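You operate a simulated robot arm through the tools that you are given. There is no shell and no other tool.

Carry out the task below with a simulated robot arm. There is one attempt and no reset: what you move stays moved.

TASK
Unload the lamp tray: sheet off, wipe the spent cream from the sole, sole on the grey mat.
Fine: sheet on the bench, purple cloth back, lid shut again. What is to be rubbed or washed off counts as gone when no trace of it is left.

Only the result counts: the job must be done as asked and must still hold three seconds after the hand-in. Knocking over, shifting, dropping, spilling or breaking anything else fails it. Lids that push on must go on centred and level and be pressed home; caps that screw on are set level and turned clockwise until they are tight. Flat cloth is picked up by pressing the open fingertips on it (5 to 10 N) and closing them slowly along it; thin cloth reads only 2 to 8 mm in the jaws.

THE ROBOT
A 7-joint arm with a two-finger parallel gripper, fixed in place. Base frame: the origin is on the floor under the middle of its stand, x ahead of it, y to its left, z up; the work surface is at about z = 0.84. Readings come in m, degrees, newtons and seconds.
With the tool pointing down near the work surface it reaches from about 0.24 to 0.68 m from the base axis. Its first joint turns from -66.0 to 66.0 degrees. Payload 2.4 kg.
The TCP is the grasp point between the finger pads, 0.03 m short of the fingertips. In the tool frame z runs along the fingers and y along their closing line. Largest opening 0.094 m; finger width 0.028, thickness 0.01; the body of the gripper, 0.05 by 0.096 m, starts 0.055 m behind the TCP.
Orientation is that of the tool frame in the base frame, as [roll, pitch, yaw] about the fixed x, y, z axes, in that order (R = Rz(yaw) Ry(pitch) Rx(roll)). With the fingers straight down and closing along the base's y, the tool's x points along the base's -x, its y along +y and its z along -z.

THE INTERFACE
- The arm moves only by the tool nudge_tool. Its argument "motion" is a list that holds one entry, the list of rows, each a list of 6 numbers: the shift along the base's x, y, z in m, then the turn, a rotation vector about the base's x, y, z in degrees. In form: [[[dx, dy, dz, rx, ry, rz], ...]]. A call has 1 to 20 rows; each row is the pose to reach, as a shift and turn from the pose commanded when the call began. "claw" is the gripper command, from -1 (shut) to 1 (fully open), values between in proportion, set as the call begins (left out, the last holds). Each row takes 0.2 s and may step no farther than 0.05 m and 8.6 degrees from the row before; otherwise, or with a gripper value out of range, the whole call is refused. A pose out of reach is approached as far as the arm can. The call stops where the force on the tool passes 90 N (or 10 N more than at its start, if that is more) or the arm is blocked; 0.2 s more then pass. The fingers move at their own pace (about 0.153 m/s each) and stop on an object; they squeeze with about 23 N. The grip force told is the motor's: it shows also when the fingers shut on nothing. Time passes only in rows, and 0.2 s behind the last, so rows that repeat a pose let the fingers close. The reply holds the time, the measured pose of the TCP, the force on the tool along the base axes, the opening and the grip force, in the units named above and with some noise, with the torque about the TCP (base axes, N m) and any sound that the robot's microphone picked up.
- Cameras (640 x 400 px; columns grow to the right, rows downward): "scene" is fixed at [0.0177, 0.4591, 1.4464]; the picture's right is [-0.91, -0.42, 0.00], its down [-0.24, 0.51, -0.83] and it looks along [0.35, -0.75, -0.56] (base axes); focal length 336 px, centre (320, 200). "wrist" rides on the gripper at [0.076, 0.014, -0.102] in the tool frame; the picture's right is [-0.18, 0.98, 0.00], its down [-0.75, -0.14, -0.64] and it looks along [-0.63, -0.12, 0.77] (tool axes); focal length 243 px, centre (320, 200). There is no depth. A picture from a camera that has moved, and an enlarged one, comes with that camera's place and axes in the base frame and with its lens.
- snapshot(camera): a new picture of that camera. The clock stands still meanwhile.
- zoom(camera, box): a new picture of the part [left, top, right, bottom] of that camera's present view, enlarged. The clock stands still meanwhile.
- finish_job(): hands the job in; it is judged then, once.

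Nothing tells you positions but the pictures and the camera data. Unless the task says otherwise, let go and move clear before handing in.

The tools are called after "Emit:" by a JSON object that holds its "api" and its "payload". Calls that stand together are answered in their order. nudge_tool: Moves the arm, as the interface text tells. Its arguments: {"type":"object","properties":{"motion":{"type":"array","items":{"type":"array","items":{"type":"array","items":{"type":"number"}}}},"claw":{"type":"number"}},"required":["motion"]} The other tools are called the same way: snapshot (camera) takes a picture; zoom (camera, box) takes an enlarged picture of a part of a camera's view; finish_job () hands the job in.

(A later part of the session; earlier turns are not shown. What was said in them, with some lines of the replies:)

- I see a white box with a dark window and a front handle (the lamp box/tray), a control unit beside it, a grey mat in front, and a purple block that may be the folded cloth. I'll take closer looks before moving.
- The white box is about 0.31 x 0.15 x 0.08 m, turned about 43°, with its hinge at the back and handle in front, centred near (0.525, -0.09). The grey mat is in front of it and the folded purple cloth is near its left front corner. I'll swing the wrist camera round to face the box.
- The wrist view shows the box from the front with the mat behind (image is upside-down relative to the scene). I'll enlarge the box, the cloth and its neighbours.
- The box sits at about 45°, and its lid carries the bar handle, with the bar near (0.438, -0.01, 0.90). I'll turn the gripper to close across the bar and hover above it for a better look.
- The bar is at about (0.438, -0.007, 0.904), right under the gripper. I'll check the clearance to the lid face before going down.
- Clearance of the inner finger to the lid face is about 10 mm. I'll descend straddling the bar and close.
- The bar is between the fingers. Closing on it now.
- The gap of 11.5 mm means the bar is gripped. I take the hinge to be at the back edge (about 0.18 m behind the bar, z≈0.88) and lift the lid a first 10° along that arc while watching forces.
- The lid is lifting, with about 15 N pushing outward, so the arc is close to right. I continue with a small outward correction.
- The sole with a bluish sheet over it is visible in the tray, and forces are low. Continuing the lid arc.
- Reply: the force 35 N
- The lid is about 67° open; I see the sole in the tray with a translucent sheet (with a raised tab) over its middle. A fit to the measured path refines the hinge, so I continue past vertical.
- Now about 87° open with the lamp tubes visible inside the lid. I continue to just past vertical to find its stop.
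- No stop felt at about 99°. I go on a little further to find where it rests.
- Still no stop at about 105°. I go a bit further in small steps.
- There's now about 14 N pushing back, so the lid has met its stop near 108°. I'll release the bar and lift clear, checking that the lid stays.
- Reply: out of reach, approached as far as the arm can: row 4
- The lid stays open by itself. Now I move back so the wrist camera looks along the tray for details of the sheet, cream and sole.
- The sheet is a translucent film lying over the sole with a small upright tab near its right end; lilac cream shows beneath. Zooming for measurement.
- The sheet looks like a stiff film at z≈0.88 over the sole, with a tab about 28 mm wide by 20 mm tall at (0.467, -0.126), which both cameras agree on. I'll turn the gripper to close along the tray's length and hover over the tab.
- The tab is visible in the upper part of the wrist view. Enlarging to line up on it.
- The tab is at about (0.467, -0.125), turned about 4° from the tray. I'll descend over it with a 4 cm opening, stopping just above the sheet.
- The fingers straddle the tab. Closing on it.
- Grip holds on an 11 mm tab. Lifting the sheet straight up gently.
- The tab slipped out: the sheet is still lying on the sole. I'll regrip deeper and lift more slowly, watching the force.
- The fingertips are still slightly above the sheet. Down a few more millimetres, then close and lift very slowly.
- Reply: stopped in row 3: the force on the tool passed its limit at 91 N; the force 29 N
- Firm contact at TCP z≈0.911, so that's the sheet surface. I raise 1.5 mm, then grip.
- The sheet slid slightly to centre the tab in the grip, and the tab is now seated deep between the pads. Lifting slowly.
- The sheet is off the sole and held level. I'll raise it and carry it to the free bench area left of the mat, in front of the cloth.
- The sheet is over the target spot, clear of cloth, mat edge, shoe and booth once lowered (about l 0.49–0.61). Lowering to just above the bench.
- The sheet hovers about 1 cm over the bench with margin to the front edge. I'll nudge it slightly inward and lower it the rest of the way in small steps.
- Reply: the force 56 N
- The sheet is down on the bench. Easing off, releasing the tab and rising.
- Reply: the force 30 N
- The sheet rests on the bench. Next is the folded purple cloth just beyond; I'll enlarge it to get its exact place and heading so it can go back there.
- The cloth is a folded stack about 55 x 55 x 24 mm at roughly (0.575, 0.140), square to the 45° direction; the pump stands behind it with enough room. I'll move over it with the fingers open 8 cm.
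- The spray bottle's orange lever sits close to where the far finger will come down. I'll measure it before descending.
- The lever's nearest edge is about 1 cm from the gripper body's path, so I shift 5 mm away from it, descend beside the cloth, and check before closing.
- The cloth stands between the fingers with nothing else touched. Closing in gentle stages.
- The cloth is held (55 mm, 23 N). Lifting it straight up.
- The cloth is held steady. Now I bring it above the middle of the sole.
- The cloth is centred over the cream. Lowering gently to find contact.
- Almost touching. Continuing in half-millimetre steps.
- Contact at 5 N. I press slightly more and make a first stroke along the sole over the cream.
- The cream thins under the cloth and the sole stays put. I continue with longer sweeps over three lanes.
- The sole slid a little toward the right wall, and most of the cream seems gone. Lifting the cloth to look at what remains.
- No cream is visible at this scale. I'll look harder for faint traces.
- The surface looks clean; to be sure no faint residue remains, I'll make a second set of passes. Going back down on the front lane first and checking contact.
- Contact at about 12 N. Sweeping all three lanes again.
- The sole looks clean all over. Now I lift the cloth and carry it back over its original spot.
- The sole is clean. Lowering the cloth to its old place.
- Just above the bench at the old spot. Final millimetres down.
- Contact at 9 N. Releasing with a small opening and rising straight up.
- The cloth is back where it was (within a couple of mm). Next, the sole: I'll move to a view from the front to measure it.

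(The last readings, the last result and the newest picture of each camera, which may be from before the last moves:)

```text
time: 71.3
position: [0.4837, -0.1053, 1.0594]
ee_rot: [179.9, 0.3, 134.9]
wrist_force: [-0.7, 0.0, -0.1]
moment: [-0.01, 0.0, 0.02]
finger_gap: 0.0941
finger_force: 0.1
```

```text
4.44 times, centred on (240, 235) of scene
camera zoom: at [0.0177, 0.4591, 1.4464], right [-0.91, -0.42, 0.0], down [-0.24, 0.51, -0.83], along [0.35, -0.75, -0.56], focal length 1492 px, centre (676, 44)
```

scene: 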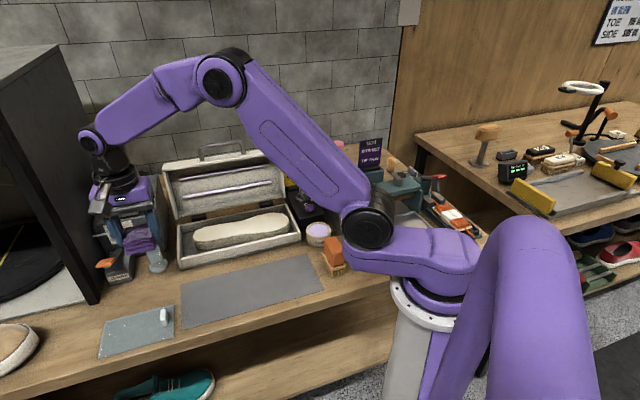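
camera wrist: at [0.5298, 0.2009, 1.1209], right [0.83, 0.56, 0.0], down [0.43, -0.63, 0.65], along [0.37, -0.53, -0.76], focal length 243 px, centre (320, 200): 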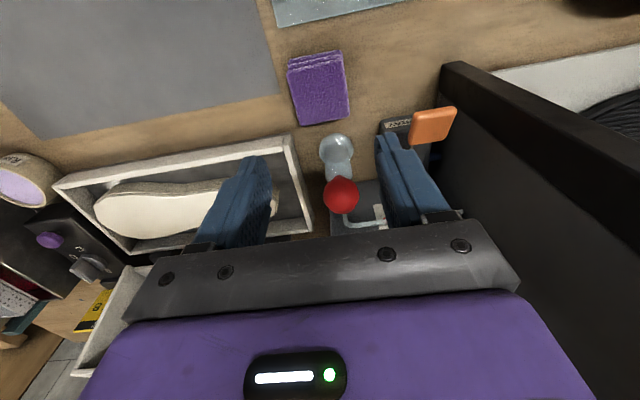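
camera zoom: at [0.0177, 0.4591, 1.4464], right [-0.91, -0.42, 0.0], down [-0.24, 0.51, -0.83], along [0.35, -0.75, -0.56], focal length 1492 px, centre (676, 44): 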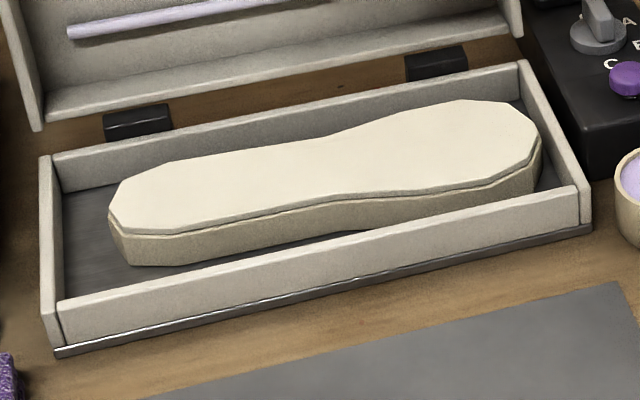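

The sole is fully clean. It lies with its waist (57 mm wide) near (0.512, -0.083), axis at about 42°; the tray walls leave about 2 cm on each side. I'll turn the gripper to close across the waist with a 75 mm opening.

Emit:
{"api": "nudge_tool", "payload": {"motion": [[[0.002, 0.002, 0.01, 0, 0, 7.94], [0.005, 0.004, 0.01, 0, 0, 15.88], [0.007, 0.006, 0.01, 0, 0, 23.8], [0.01, 0.008, 0.01, 0, 0, 31.75], [0.012, 0.01, 0.01, 0, 0, 39.7], [0.015, 0.012, 0.01, 0, 0, 47.6], [0.017, 0.014, 0.01, 0, 0, 55.6], [0.02, 0.016, 0.01, 0, 0, 63.5], [0.022, 0.018, 0.01, 0, 0, 71.4], [0.025, 0.02, 0, 0, 0, 79.4], [0.0269, 0.0216, -0.01, 0, 0, 87.3], [0.0269, 0.0216, -0.04, 0, 0, 87.3], [0.0269, 0.0216, -0.07, 0, 0, 87.3]]], "claw": 0.596}}

Emit:
{"api": "snapshot", "payload": {"camera": "wrist"}}

Emit:
{"api": "zoom", "payload": {"camera": "scene", "box": [170, 160, 310, 280]}}

```text
time: 74.1
position: [0.5117, -0.0823, 0.988]
ee_rot: [179.9, 0.3, -137.6]
wrist_force: [-1.2, 0.5, -0.5]
moment: [-0.02, -0.02, 0.0]
finger_gap: 0.075
finger_force: 0.1
```

```text
taken
camera wrist: at [0.4469, -0.1245, 1.0903], right [-0.53, 0.85, 0.0], down [0.65, 0.4, 0.65], along [0.55, 0.34, -0.76], focal length 243 px, centre (320, 200)
```

wrist: 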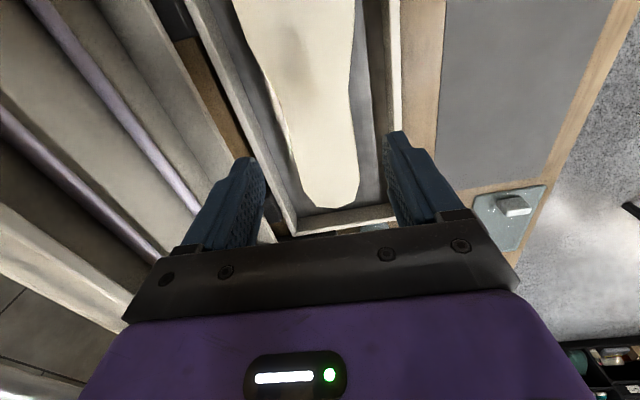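

```text
3.33 times, centred on (240, 220) of scene
camera zoom: at [0.0177, 0.4591, 1.4464], right [-0.91, -0.42, 0.0], down [-0.24, 0.51, -0.83], along [0.35, -0.75, -0.56], focal length 1119 px, centre (587, 133)
```

zoom: 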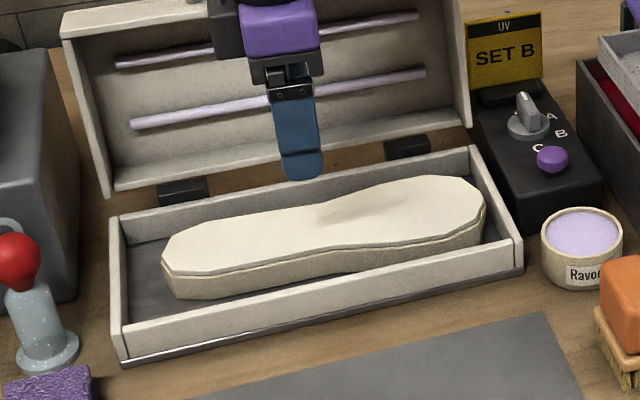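

Lined up over the waist. Descending first to just above the sole's top edge for a check.

Emit:
{"api": "nudge_tool", "payload": {"motion": [[[0, 0, -0.03, 0, 0, 0], [0, 0, -0.055, 0, 0, 0], [0, 0, -0.075, 0, 0, 0]]]}}

Emit:
{"api": "snapshot", "payload": {"camera": "wrist"}}

Emit:
{"api": "zoom", "payload": {"camera": "scene", "box": [190, 180, 300, 270]}}

```text
time: 74.9
position: [0.514, -0.0833, 0.913]
ee_rot: [179.9, 0.3, -137.7]
wrist_force: [0.3, -0.3, -0.6]
moment: [0.01, -0.02, 0.0]
finger_gap: 0.0748
finger_force: 0.0
```

```text
taken
camera wrist: at [0.4474, -0.1252, 1.0151], right [-0.53, 0.85, 0.0], down [0.65, 0.4, 0.65], along [0.55, 0.34, -0.76], focal length 243 px, centre (320, 200)
```

wrist: 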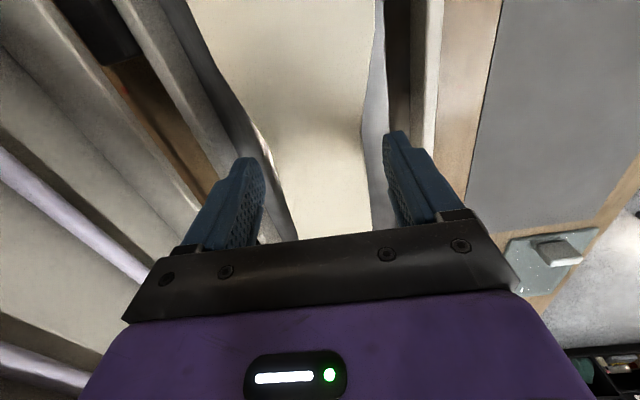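

```text
4.44 times, centred on (245, 225) of scene
camera zoom: at [0.0177, 0.4591, 1.4464], right [-0.91, -0.42, 0.0], down [-0.24, 0.51, -0.83], along [0.35, -0.75, -0.56], focal length 1492 px, centre (653, 89)
```

zoom: 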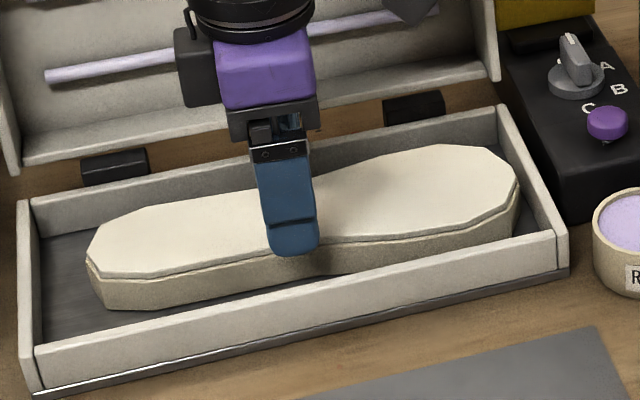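

Both fingertips straddle the waist with even gaps. Lowering beside the sole.

Emit:
{"api": "nudge_tool", "payload": {"motion": [[[0, 0, -0.01, 0, 0, 0], [0, 0, -0.02, 0, 0, 0], [0, 0, -0.028, 0, 0, 0], [0, 0, -0.03, 0, 0, 0]]]}}

Emit:
{"api": "zoom", "payload": {"camera": "scene", "box": [190, 180, 300, 270]}}

```text
time: 75.9
position: [0.511, -0.0831, 0.883]
ee_rot: [179.8, 0.3, -137.6]
wrist_force: [0.0, -0.2, -0.3]
moment: [0.0, 0.0, 0.01]
finger_gap: 0.0751
finger_force: 0.1
```

```text
4.44 times, centred on (245, 225) of scene
camera zoom: at [0.0177, 0.4591, 1.4464], right [-0.91, -0.42, 0.0], down [-0.24, 0.51, -0.83], along [0.35, -0.75, -0.56], focal length 1492 px, centre (653, 89)
```

zoom: 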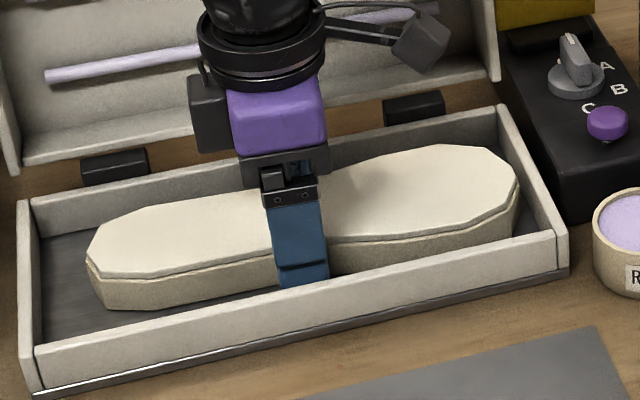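

Fingers are down on both sides of the waist with no contact. Closing.

Emit:
{"api": "nudge_tool", "payload": {"motion": [[[0, 0, 0, 0, 0, 0], [0, 0, 0, 0, 0, 0]]], "claw": 0.3}}

Emit:
{"api": "nudge_tool", "payload": {"motion": [[[0, 0, 0, 0, 0, 0], [0, 0, 0, 0, 0, 0], [0, 0, 0, 0, 0, 0]]], "claw": -1}}

Emit:
{"api": "nudge_tool", "payload": {"motion": [[[0, 0, 0.003, 0, 0, 0], [0, 0, 0.008, 0, 0, 0], [0, 0, 0.015, 0, 0, 0], [0, 0, 0.02, 0, 0, 0]]]}}

Emit:
{"api": "zoom", "payload": {"camera": "scene", "box": [170, 170, 310, 280]}}

```text
time: 76.5
position: [0.5108, -0.0832, 0.8823]
ee_rot: [179.9, 0.3, -137.7]
wrist_force: [1.7, -1.3, 1.2]
moment: [-0.02, -0.05, 0.02]
finger_gap: 0.0623
finger_force: 1.3
```

```text
time: 77.3
position: [0.5094, -0.0834, 0.8832]
ee_rot: [179.9, 0.4, -137.7]
wrist_force: [0.6, -2.8, 2.8]
moment: [0.04, 0.01, 0.11]
finger_gap: 0.0613
finger_force: 22.7
```

```text
time: 78.3
position: [0.5126, -0.0828, 0.9019]
ee_rot: [179.8, 0.3, -137.7]
wrist_force: [-0.2, -0.3, -0.4]
moment: [0.04, 0.0, 0.01]
finger_gap: 0.0614
finger_force: 23.3
```

```text
3.64 times, centred on (240, 225) of scene
camera zoom: at [0.0177, 0.4591, 1.4464], right [-0.91, -0.42, 0.0], down [-0.24, 0.51, -0.83], along [0.35, -0.75, -0.56], focal length 1221 px, centre (611, 109)
```

zoom: 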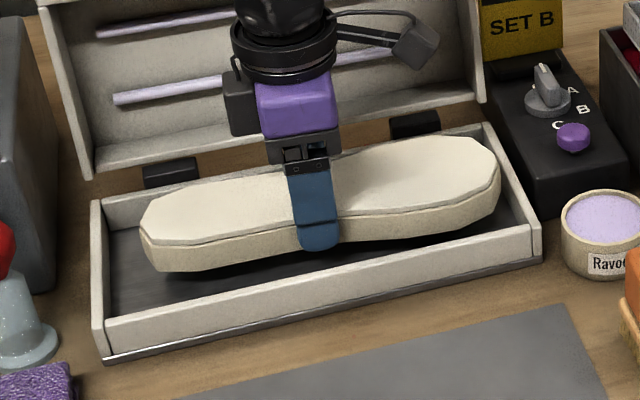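

The sole is held level at its waist (61 mm). I'll raise it over the tray wall and carry it above the middle of the mat.

Emit:
{"api": "nudge_tool", "payload": {"motion": [[[0, 0, 0.02, 0, 0, 0], [0, 0, 0.045, 0, 0, 0], [0, 0, 0.07, 0, 0, 0], [0, 0, 0.08, 0, 0, 0], [-0.015, 0.0175, 0.08, 0, 0, 0.3], [-0.035, 0.04, 0.08, 0, 0, 0.7], [-0.055, 0.063, 0.08, 0, 0, 1.2], [-0.075, 0.087, 0.08, 0, 0, 1.7], [-0.095, 0.11, 0.08, 0, 0, 2.2], [-0.11, 0.128, 0.08, 0, 0, 2.5], [-0.1193, 0.1384, 0.08, 0, 0, 2.7], [-0.1193, 0.1384, 0.08, 0, 0, 2.7]]]}}

Emit:
{"api": "snapshot", "payload": {"camera": "scene"}}

Emit:
{"api": "snapshot", "payload": {"camera": "wrist"}}

```text
time: 80.9
position: [0.3924, 0.0554, 0.9853]
ee_rot: [179.8, 0.4, -135.0]
wrist_force: [0.3, 0.0, -1.4]
moment: [0.01, -0.02, 0.02]
finger_gap: 0.0612
finger_force: 22.9
```

```text
taken
```

scene: 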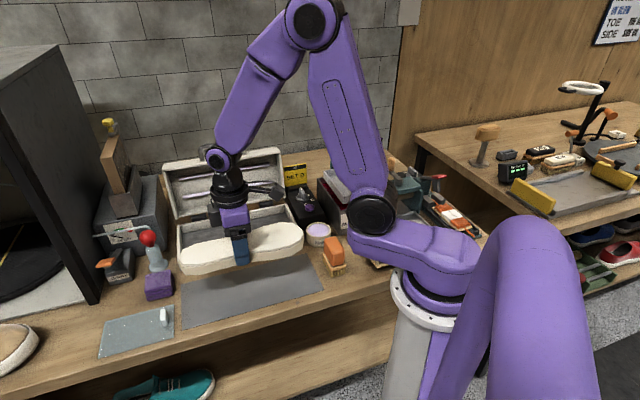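

```text
taken
camera wrist: at [0.3278, 0.0105, 1.0868], right [-0.56, 0.83, 0.0], down [0.63, 0.43, 0.65], along [0.53, 0.37, -0.76], focal length 243 px, centre (320, 200)
```

wrist: 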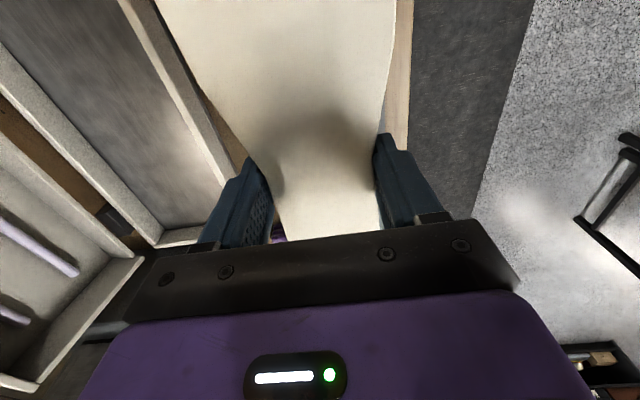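

The sole hovers over the mat. Lowering to just above it.

Emit:
{"api": "nudge_tool", "payload": {"motion": [[[0, 0, -0.025, 0, 0, 0], [0, 0, -0.05, 0, 0, 0], [0, 0, -0.075, 0, 0, 0], [0, 0, -0.09, 0, 0, 0], [0, 0, -0.096, 0, 0, 0]]]}}

Emit:
{"api": "zoom", "payload": {"camera": "scene", "box": [160, 210, 350, 340]}}

```text
time: 82.1
position: [0.3914, 0.0549, 0.8866]
ee_rot: [179.9, 0.3, -134.9]
wrist_force: [0.3, 1.2, -1.6]
moment: [0.01, -0.02, -0.01]
finger_gap: 0.0616
finger_force: 23.5
```

```text
3.08 times, centred on (255, 275) of scene
camera zoom: at [0.0177, 0.4591, 1.4464], right [-0.91, -0.42, 0.0], down [-0.24, 0.51, -0.83], along [0.35, -0.75, -0.56], focal length 1033 px, centre (520, -31)
```

zoom: 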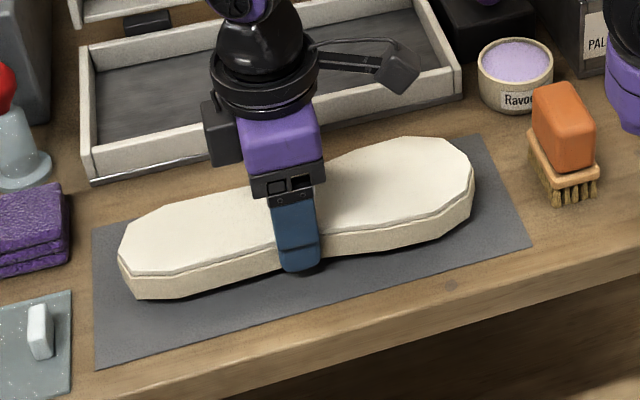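

Well centred on the mat. Final lowering in small steps until contact.

Emit:
{"api": "nudge_tool", "payload": {"motion": [[[0, 0, -0.001, 0, 0, 0], [0, 0, -0.002, 0, 0, 0], [0, 0, -0.003, 0, 0, 0], [0, 0, -0.004, 0, 0, 0]]]}}

```text
time: 83.1
position: [0.393, 0.0566, 0.8834]
ee_rot: [179.9, 0.3, -135.0]
wrist_force: [-0.3, 0.0, -1.4]
moment: [0.01, -0.03, -0.01]
finger_gap: 0.0615
finger_force: 22.6
```

Emit:
{"api": "nudge_tool", "payload": {"motion": [[[0, 0, -0.001, 0, 0, 0], [0, 0, -0.002, 0, 0, 0], [0, 0, -0.003, 0, 0, 0]]]}}

```text
time: 83.9
position: [0.3921, 0.0561, 0.8799]
ee_rot: [179.9, 0.3, -135.0]
wrist_force: [0.1, 0.1, -2.0]
moment: [0.0, -0.03, 0.0]
finger_gap: 0.0612
finger_force: 23.2
```

Emit:
{"api": "nudge_tool", "payload": {"motion": [[[0, 0, -0.001, 0, 0, 0], [0, 0, -0.002, 0, 0, 0], [0, 0, -0.003, 0, 0, 0]]]}}

Emit:
{"api": "zoom", "payload": {"camera": "scene", "box": [170, 230, 290, 320]}}

```text
time: 84.7
position: [0.3938, 0.0553, 0.8776]
ee_rot: [179.9, 0.2, -135.1]
wrist_force: [0.2, 0.0, -1.6]
moment: [0.04, -0.04, 0.05]
finger_gap: 0.0614
finger_force: 23.0
```

```text
4.44 times, centred on (230, 275) of scene
camera zoom: at [0.0177, 0.4591, 1.4464], right [-0.91, -0.42, 0.0], down [-0.24, 0.51, -0.83], along [0.35, -0.75, -0.56], focal length 1492 px, centre (720, -133)
```

zoom: 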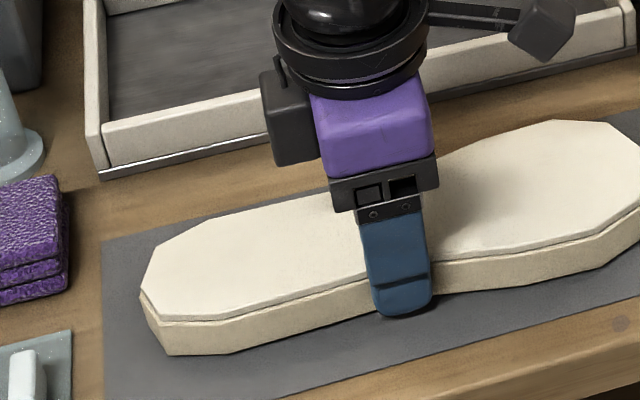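

Emit:
{"api": "nudge_tool", "payload": {"motion": [[[0, 0, -0.0007, 0, 0, 0], [0, 0, -0.0014, 0, 0, 0], [0, 0, -0.002, 0, 0, 0]]]}}

```text
time: 85.5
position: [0.3935, 0.0563, 0.8765]
ee_rot: [179.8, 0.2, -135.0]
wrist_force: [-0.2, 1.0, -1.8]
moment: [0.02, 0.01, 0.02]
finger_gap: 0.0614
finger_force: 23.4
```

Emit:
{"api": "nudge_tool", "payload": {"motion": [[[0, 0, -0.0007, 0, 0, 0], [0, 0, -0.0014, 0, 0, 0], [0, 0, -0.002, 0, 0, 0]]]}}

Emit:
{"api": "zoom", "payload": {"camera": "scene", "box": [170, 230, 320, 320]}}

```text
time: 86.3
position: [0.3922, 0.0556, 0.8746]
ee_rot: [179.7, 0.3, -135.1]
wrist_force: [0.7, 0.1, -0.7]
moment: [0.05, -0.04, 0.02]
finger_gap: 0.0612
finger_force: 23.5
```

```text
4.27 times, centred on (245, 275) of scene
camera zoom: at [0.0177, 0.4591, 1.4464], right [-0.91, -0.42, 0.0], down [-0.24, 0.51, -0.83], along [0.35, -0.75, -0.56], focal length 1432 px, centre (640, -120)
```

zoom: 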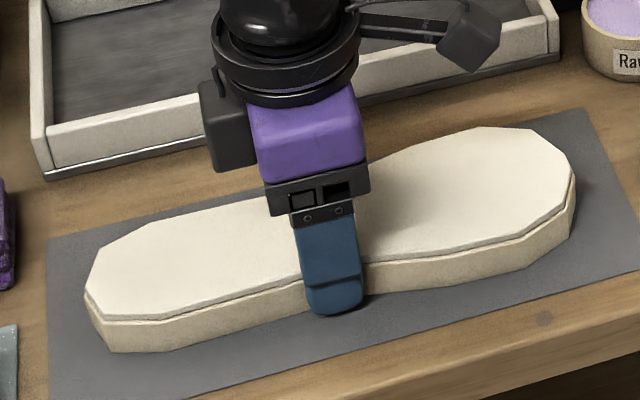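

Emit:
{"api": "nudge_tool", "payload": {"motion": [[[0, 0, -0.0005, 0, 0, 0], [0, 0, -0.001, 0, 0, 0], [0, 0, -0.0013, 0, 0, 0]]]}}

```text
time: 87.1
position: [0.3926, 0.0563, 0.8746]
ee_rot: [-179.9, 0.6, -135.1]
wrist_force: [-10.6, -0.9, 80.2]
moment: [-0.26, 0.44, -0.04]
finger_gap: 0.0614
finger_force: 23.2
```

Firm contact with the mat. Easing up a touch, then releasing the sole with a limited opening.

Emit:
{"api": "nudge_tool", "payload": {"motion": [[[0, 0, 0.0008, 0, 0, 0], [0, 0, 0.0013, 0, 0, 0], [0, 0, 0.0013, 0, 0, 0]]]}}

Emit:
{"api": "nudge_tool", "payload": {"motion": [[[0, 0, 0, 0, 0, 0], [0, 0, 0, 0, 0, 0], [0, 0, 0, 0, 0, 0]]], "claw": 0.65}}

Emit:
{"api": "nudge_tool", "payload": {"motion": [[[0, 0, 0.01, 0, 0, 0], [0, 0, 0.03, 0, 0, 0], [0, 0, 0.06, 0, 0, 0], [0, 0, 0.1, 0, 0, 0], [0, 0, 0.15, 0, 0, 0]]]}}

Emit:
{"api": "zoom", "payload": {"camera": "scene", "box": [80, 180, 360, 355]}}

Emit:
{"api": "snapshot", "payload": {"camera": "wrist"}}

```text
time: 87.9
position: [0.3926, 0.0556, 0.8737]
ee_rot: [179.9, 0.2, -135.0]
wrist_force: [-4.6, 3.0, 26.3]
moment: [0.08, -0.45, -0.24]
finger_gap: 0.0616
finger_force: 23.1
```

```text
time: 88.7
position: [0.3921, 0.0565, 0.874]
ee_rot: [179.8, 0.3, -135.0]
wrist_force: [0.1, 0.4, -0.2]
moment: [0.01, 0.0, 0.0]
finger_gap: 0.0776
finger_force: 0.1
```

```text
time: 89.9
position: [0.392, 0.0576, 1.0248]
ee_rot: [179.8, 0.2, -135.1]
wrist_force: [-0.2, -0.1, -0.7]
moment: [-0.02, 0.01, 0.01]
finger_gap: 0.0774
finger_force: 0.0
```

```text
2.29 times, centred on (220, 268) of scene
camera zoom: at [0.0177, 0.4591, 1.4464], right [-0.91, -0.42, 0.0], down [-0.24, 0.51, -0.83], along [0.35, -0.75, -0.56], focal length 767 px, centre (549, 46)
```

zoom: 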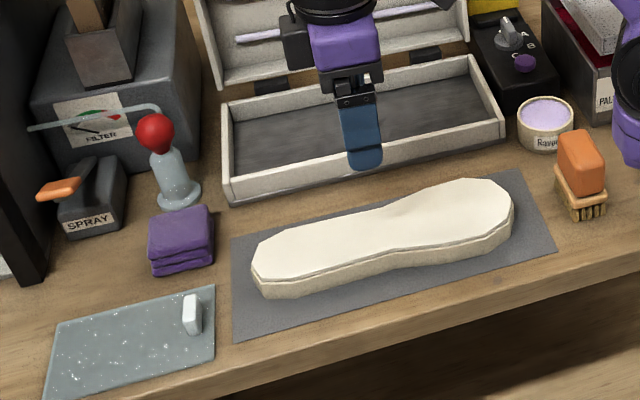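

```text
taken
camera wrist: at [0.3278, 0.0132, 1.127], right [-0.56, 0.83, 0.0], down [0.63, 0.43, 0.64], along [0.53, 0.37, -0.76], focal length 243 px, centre (320, 200)
```

wrist: 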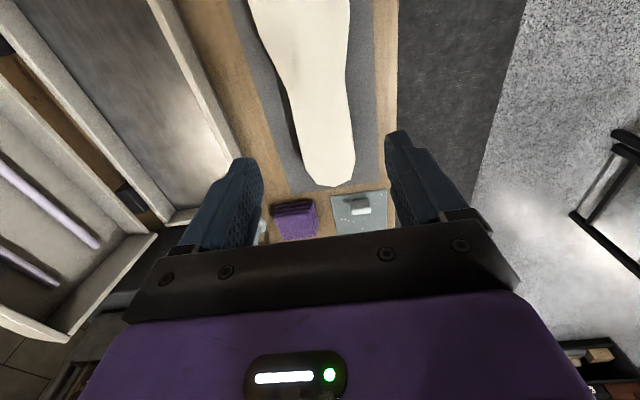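

The sole is on the mat. Now the lid: I'll go back above its handle with the fingers set to a 3 cm opening.

Emit:
{"api": "nudge_tool", "payload": {"motion": [[[0, 0, 0.04, 0, 0, 0], [0, 0, 0.08, 0, 0, 0], [0, 0, 0.12, 0, 0, 0], [0.025, -0.027, 0.12, 0, 0, 0], [0.05, -0.054, 0.12, 0, 0, 0], [0.078, -0.085, 0.12, 0, 0, 0], [0.105, -0.115, 0.12, 0, 0, 0], [0.133, -0.145, 0.12, 0, 0, 0], [0.16, -0.174, 0.12, 0, 0, 0], [0.185, -0.202, 0.12, 0, 0, 0], [0.205, -0.222, 0.12, 0, 0, 0], [0.2157, -0.234, 0.12, 0, 0, 0], [0.2157, -0.234, 0.12, 0, 0, 0]]], "claw": -0.36}}

Emit:
{"api": "snapshot", "payload": {"camera": "wrist"}}

Emit:
{"api": "zoom", "payload": {"camera": "scene", "box": [130, 80, 330, 290]}}

```text
time: 92.7
position: [0.6074, -0.1802, 1.1444]
ee_rot: [179.8, 0.3, -135.0]
wrist_force: [-0.3, 0.3, -0.4]
moment: [-0.02, 0.0, 0.01]
finger_gap: 0.03
finger_force: 0.0
```

```text
taken
camera wrist: at [0.5442, -0.2252, 1.2473], right [-0.57, 0.82, 0.0], down [0.63, 0.43, 0.65], along [0.53, 0.37, -0.76], focal length 243 px, centre (320, 200)
```

wrist: 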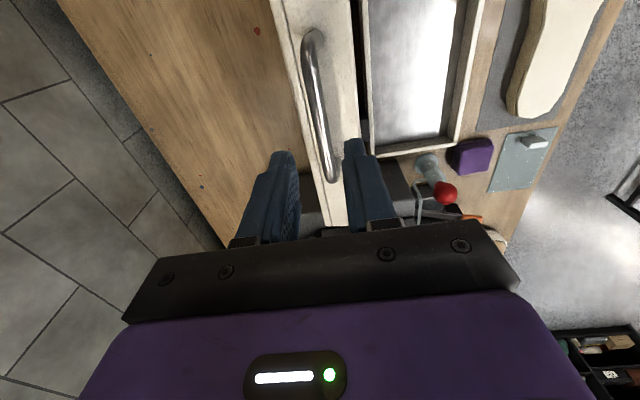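

```text
1.90 times, centred on (230, 185) of scene
camera zoom: at [0.0177, 0.4591, 1.4464], right [-0.91, -0.42, 0.0], down [-0.24, 0.51, -0.83], along [0.35, -0.75, -0.56], focal length 639 px, centre (491, 229)
```

zoom: 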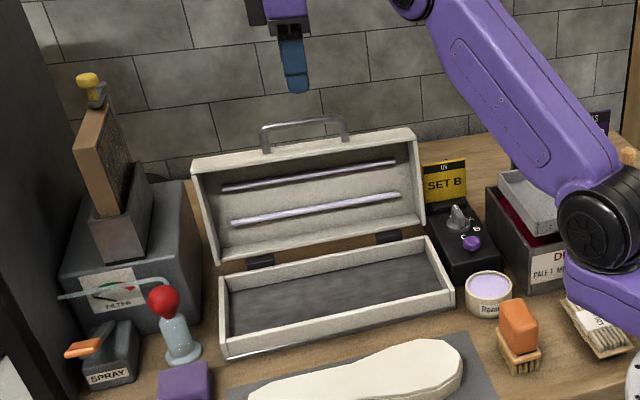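

The bar lies directly under the gripper. Descending and gripping it.

Emit:
{"api": "nudge_tool", "payload": {"motion": [[[0, 0, -0.025, 0, 0, 0], [0, 0, -0.05, 0, 0, 0], [0, 0, -0.068, 0, 0, 0], [0, 0, -0.0755, 0, 0, 0]]]}}

Emit:
{"api": "nudge_tool", "payload": {"motion": [[[0, 0, 0, 0, 0, 0], [0, 0, 0, 0, 0, 0], [0, 0, 0, 0, 0, 0]]], "claw": -1}}

Emit:
{"api": "zoom", "payload": {"camera": "scene", "box": [150, 100, 300, 240]}}

```text
time: 93.7
position: [0.6086, -0.1792, 1.0687]
ee_rot: [179.9, 0.3, -134.9]
wrist_force: [0.5, 0.9, 0.2]
moment: [-0.01, 0.0, 0.0]
finger_gap: 0.03
finger_force: 0.1
```

```text
time: 94.5
position: [0.6088, -0.1776, 1.0698]
ee_rot: [179.8, 0.3, -135.0]
wrist_force: [-6.8, 3.5, 14.4]
moment: [0.08, 0.1, -0.4]
finger_gap: 0.0115
finger_force: 44.9
```

```text
2.86 times, centred on (225, 170) of scene
camera zoom: at [0.0172, 0.4593, 1.4463], right [-0.91, -0.42, 0.0], down [-0.24, 0.51, -0.83], along [0.35, -0.75, -0.56], focal length 959 px, centre (591, 286)
```

zoom: 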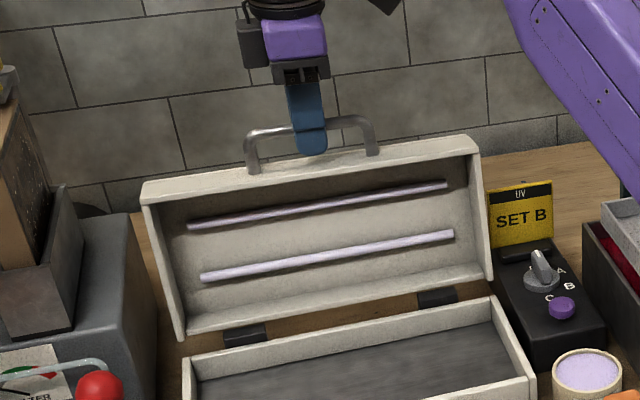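

The bar is gripped again. I now retrace the arc to close the lid, first to about 80°, using the circle fitted from the opening.

Emit:
{"api": "nudge_tool", "payload": {"motion": [[[-0.0049, 0.0049, 0.0021, 0, 0, 0], [-0.0098, 0.0098, 0.0039, 0, 0, 0], [-0.0187, 0.0187, 0.0066, 0, 0, 0], [-0.0278, 0.0278, 0.0084, 0, 0, 0], [-0.0369, 0.0369, 0.0093, 0, 0, 0], [-0.0461, 0.0461, 0.0093, 0, 0, 0], [-0.0552, 0.0552, 0.0084, 0, 0, 0], [-0.0643, 0.0643, 0.0066, 0, 0, 0]]]}}

Emit:
{"api": "zoom", "payload": {"camera": "scene", "box": [140, 100, 320, 280]}}

```text
time: 96.3
position: [0.5443, -0.1123, 1.0747]
ee_rot: [179.9, 0.3, -134.9]
wrist_force: [-7.0, 1.2, 34.4]
moment: [-0.06, 0.02, 0.32]
finger_gap: 0.0118
finger_force: 44.9
```

```text
2.22 times, centred on (230, 190) of scene
camera zoom: at [0.0169, 0.4593, 1.4463], right [-0.91, -0.42, 0.0], down [-0.24, 0.51, -0.83], along [0.35, -0.75, -0.56], focal length 746 px, centre (520, 222)
```

zoom: 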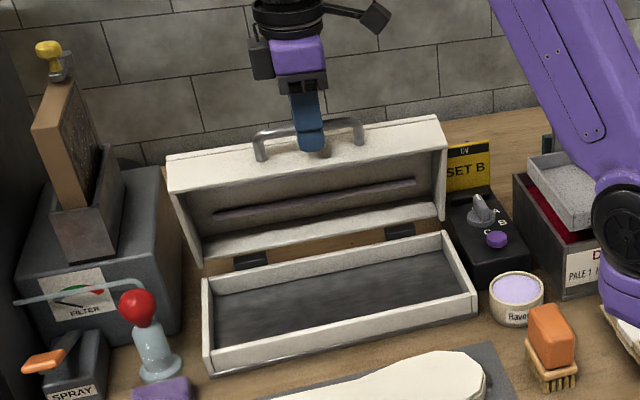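

About 34 N pushing outward, so I enlarge the arc radius by a couple of millimetres and continue to 60°.

Emit:
{"api": "nudge_tool", "payload": {"motion": [[[-0.0047, 0.0047, 0.0012, 0, 0, 0], [-0.0094, 0.0094, -0.0003, 0, 0, 0], [-0.0183, 0.0183, -0.0039, 0, 0, 0], [-0.027, 0.027, -0.0084, 0, 0, 0], [-0.0355, 0.0355, -0.0137, 0, 0, 0], [-0.0437, 0.0437, -0.0199, 0, 0, 0]]]}}

```text
time: 97.7
position: [0.5009, -0.071, 1.0546]
ee_rot: [180.0, 0.3, -135.0]
wrist_force: [23.9, -3.0, -31.3]
moment: [-0.24, 0.0, 0.86]
finger_gap: 0.0116
finger_force: 45.1
```

Now the pull is inward at 37 N, so I go back to the fitted radius and continue to about 36°.

Emit:
{"api": "nudge_tool", "payload": {"motion": [[[-0.003, 0.003, -0.0055, 0, 0, 0], [-0.0069, 0.0069, -0.009, 0, 0, 0], [-0.0143, 0.0143, -0.0166, 0, 0, 0], [-0.0213, 0.0213, -0.025, 0, 0, 0], [-0.0279, 0.0279, -0.0339, 0, 0, 0], [-0.034, 0.034, -0.0436, 0, 0, 0], [-0.0397, 0.0397, -0.0538, 0, 0, 0]]]}}

Emit:
{"api": "zoom", "payload": {"camera": "scene", "box": [140, 130, 320, 290]}}

```text
time: 99.3
position: [0.4606, -0.0315, 1.001]
ee_rot: [179.9, 0.4, -134.9]
wrist_force: [6.0, -2.1, -4.5]
moment: [-0.72, 0.44, 1.02]
finger_gap: 0.0115
finger_force: 45.3
```

```text
2.50 times, centred on (230, 210) of scene
camera zoom: at [0.018, 0.4591, 1.4464], right [-0.91, -0.42, 0.0], down [-0.24, 0.51, -0.83], along [0.35, -0.75, -0.56], focal length 839 px, centre (545, 175)
```

zoom: 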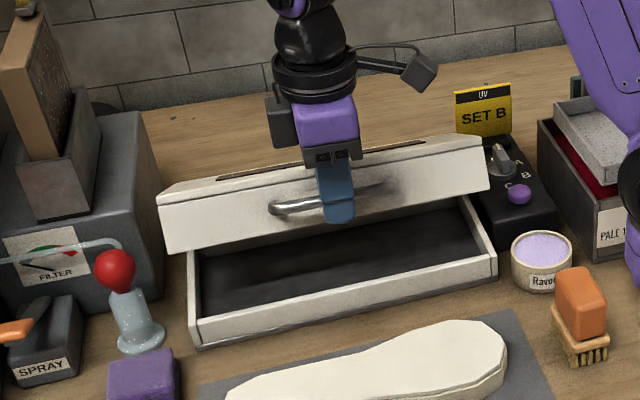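

Forces are small and the lid is coming down. Continuing to about 12°.

Emit:
{"api": "nudge_tool", "payload": {"motion": [[[-0.0051, 0.0051, -0.0107, 0, 0, 0], [-0.0097, 0.0097, -0.0219, 0, 0, 0], [-0.0137, 0.0137, -0.0336, 0, 0, 0], [-0.0171, 0.0171, -0.0456, 0, 0, 0], [-0.0199, 0.0199, -0.0579, 0, 0, 0], [-0.0221, 0.0221, -0.0704, 0, 0, 0]]]}}

Emit:
{"api": "zoom", "payload": {"camera": "scene", "box": [150, 160, 310, 280]}}

```text
time: 100.7
position: [0.4382, -0.0097, 0.9315]
ee_rot: [180.0, 0.3, -135.0]
wrist_force: [6.0, -28.3, -6.4]
moment: [-0.83, 0.23, 1.1]
finger_gap: 0.0118
finger_force: 44.7
```

```text
3.33 times, centred on (230, 220) of scene
camera zoom: at [0.018, 0.4584, 1.4466], right [-0.91, -0.42, 0.0], down [-0.24, 0.51, -0.83], along [0.35, -0.75, -0.56], focal length 1119 px, centre (620, 133)
```

zoom: 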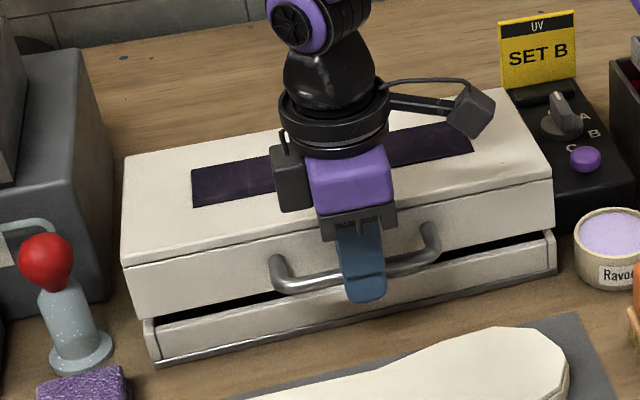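

Nearly shut, with some inward pull, so I shift slightly inward and lower the last bit.

Emit:
{"api": "nudge_tool", "payload": {"motion": [[[0.0012, -0.0012, -0.003, 0, 0, 0], [0.0008, -0.0008, -0.007, 0, 0, 0], [0.0004, -0.0004, -0.011, 0, 0, 0], [0.0001, -0.0001, -0.015, 0, 0, 0], [0, 0, -0.0174, 0, 0, 0]]]}}

Emit:
{"api": "zoom", "payload": {"camera": "scene", "box": [150, 160, 310, 280]}}

```text
time: 101.9
position: [0.4372, -0.0067, 0.9147]
ee_rot: [179.9, 0.3, -134.8]
wrist_force: [-11.1, -5.5, 33.3]
moment: [-0.01, 0.1, 1.28]
finger_gap: 0.0118
finger_force: 45.2
```

```text
3.33 times, centred on (230, 220) of scene
camera zoom: at [0.0169, 0.459, 1.4464], right [-0.91, -0.42, 0.0], down [-0.24, 0.51, -0.83], along [0.35, -0.75, -0.56], focal length 1119 px, centre (620, 133)
```

zoom: 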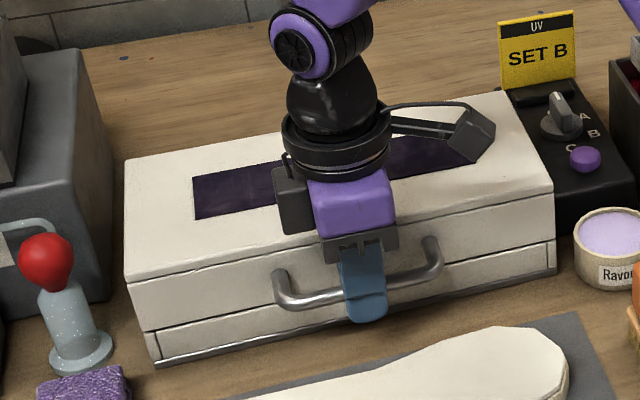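

The lid is shut and seated, with 33 N of reaction on the handle. Releasing the bar and rising straight up.

Emit:
{"api": "nudge_tool", "payload": {"motion": [[[0, 0, 0.0005, 0, 0, 0], [0, 0, 0.0005, 0, 0, 0], [0, 0, 0.0005, 0, 0, 0]]], "claw": -0.36}}

Emit:
{"api": "nudge_tool", "payload": {"motion": [[[0, 0, 0.02, 0, 0, 0], [0, 0, 0.05, 0, 0, 0], [0, 0, 0.09, 0, 0, 0], [0, 0, 0.14, 0, 0, 0], [0, 0, 0.19, 0, 0, 0], [0, 0, 0.23, 0, 0, 0]]]}}

Emit:
{"api": "snapshot", "payload": {"camera": "scene"}}

Emit:
{"api": "zoom", "payload": {"camera": "scene", "box": [80, 180, 360, 355]}}

Emit:
{"api": "snapshot", "payload": {"camera": "wrist"}}

```text
time: 102.7
position: [0.4374, -0.0067, 0.9144]
ee_rot: [179.8, 0.4, -135.0]
wrist_force: [0.0, -0.7, 1.3]
moment: [-0.02, 0.01, 0.01]
finger_gap: 0.0302
finger_force: 0.0
```

```text
time: 104.1
position: [0.4387, -0.0103, 1.1452]
ee_rot: [179.8, 0.4, -134.9]
wrist_force: [0.5, 0.7, 0.2]
moment: [0.0, 0.0, 0.01]
finger_gap: 0.03
finger_force: 0.0
```

```text
taken
```

scene: 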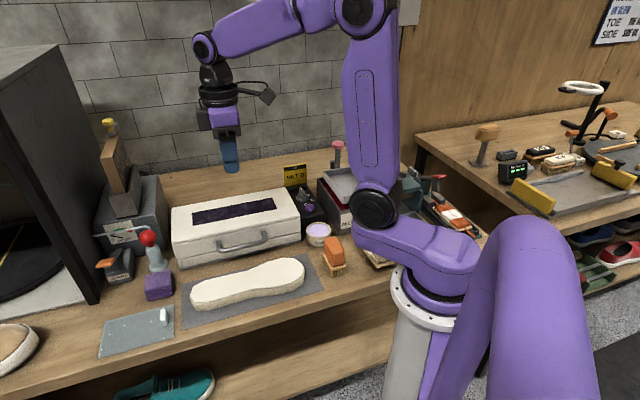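

```text
2.29 times, centred on (220, 268) of scene
camera zoom: at [0.0177, 0.4591, 1.4464], right [-0.91, -0.42, 0.0], down [-0.24, 0.51, -0.83], along [0.35, -0.75, -0.56], focal length 767 px, centre (549, 46)
```

zoom: 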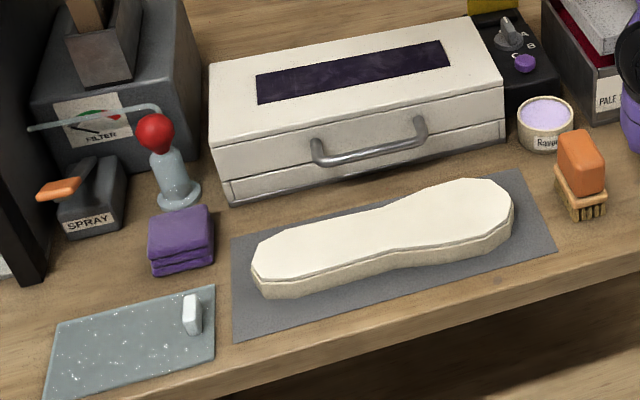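

```text
taken
camera wrist: at [0.3737, -0.0561, 1.2465], right [-0.56, 0.83, 0.0], down [0.63, 0.43, 0.65], along [0.53, 0.37, -0.76], focal length 243 px, centre (320, 200)
```

wrist: 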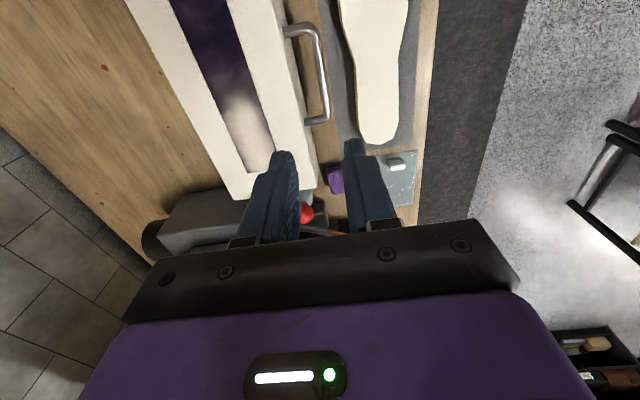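

Everything looks in place. A last check of the lid seam, the sheet's margin to the bench edge, and the sole's surface.

Emit:
{"api": "zoom", "payload": {"camera": "scene", "box": [160, 160, 320, 280]}}

Emit:
{"api": "zoom", "payload": {"camera": "scene", "box": [80, 280, 200, 380]}}

Emit:
{"api": "zoom", "payload": {"camera": "scene", "box": [180, 245, 320, 325]}}

Emit:
{"api": "zoom", "payload": {"camera": "wrist", "box": [270, 0, 450, 220]}}

```text
3.33 times, centred on (240, 220) of scene
camera zoom: at [0.0177, 0.4591, 1.4464], right [-0.91, -0.42, 0.0], down [-0.24, 0.51, -0.83], along [0.35, -0.75, -0.56], focal length 1119 px, centre (587, 133)
```

zoom: 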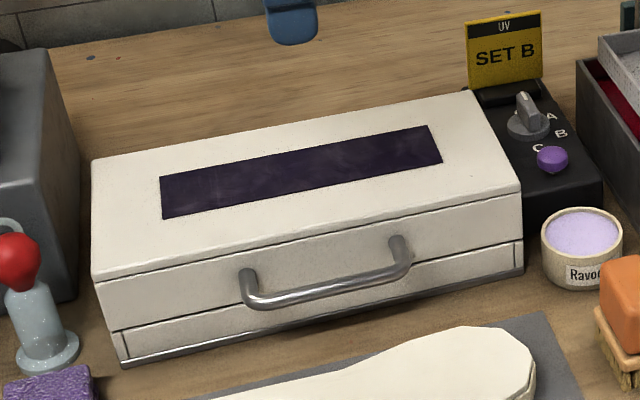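

```text
4.00 times, centred on (140, 330) of scene
camera zoom: at [0.0177, 0.4591, 1.4464], right [-0.91, -0.42, 0.0], down [-0.24, 0.51, -0.83], along [0.35, -0.75, -0.56], focal length 1343 px, centre (1040, -320)
```

zoom: 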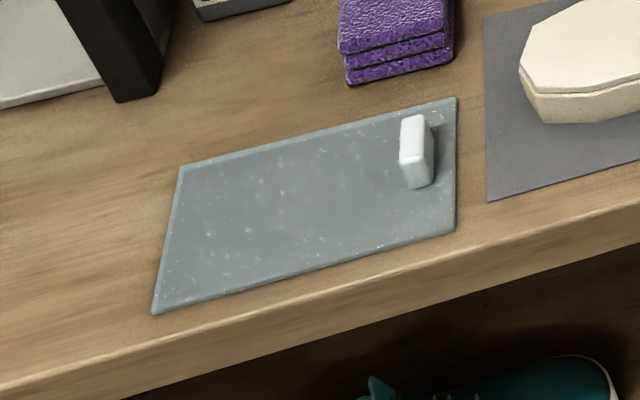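

```text
4.57 times, centred on (250, 285) of scene
camera zoom: at [0.0177, 0.4591, 1.4464], right [-0.91, -0.42, 0.0], down [-0.24, 0.51, -0.83], along [0.35, -0.75, -0.56], focal length 1534 px, centre (640, -189)
```

zoom: 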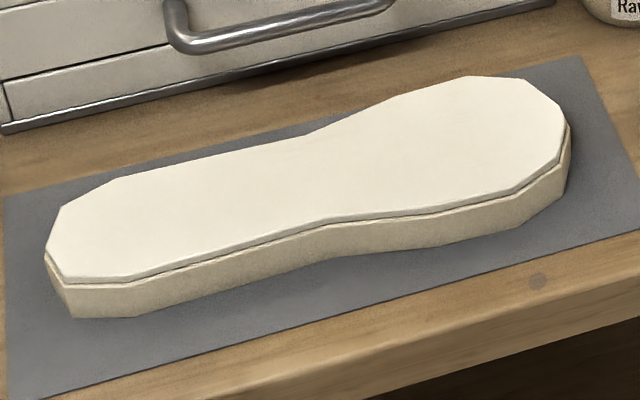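

```text
1.82 times, centred on (360, 110) of wrist
camera zoom: at [0.3737, -0.0561, 1.2465], right [-0.56, 0.83, 0.0], down [0.63, 0.43, 0.65], along [0.53, 0.37, -0.76], focal length 441 px, centre (247, 364)
```

zoom: 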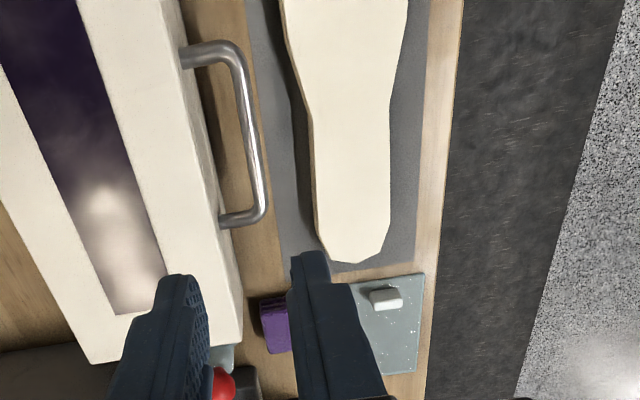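

The lid is shut just as it was at the start. The sheet lies flat on the bench clear of its edge, the clean sole is fully on the grey mat, and the purple cloth is back in its place. The gripper is empty and well clear, so I hand in.

Emit:
{"api": "finish_job", "payload": {}}

```text
The job is handed in.
```

The lamp tray is unloaded and the job is handed in; I have not been told how it was judged.

- **Sheet:** it lies flat on the bench to the left of the mat, clear of the front edge and of the cloth. My first grip on its tab slipped while the sheet was still on the sole. The second grip held.
- **Sole:** the cream is wiped off. I made two sets of passes over the cream area, and the last enlarged pictures show no trace of it. The sole rests fully on the grey mat.
- **Purple cloth:** it is back where it was, within a couple of millimetres.
- **Lid:** it is shut and seated, and the box is where it was at the start.

Before handing in, I let go of everything and raised the arm well clear. Nothing else was knocked or moved that I could see in the pictures.
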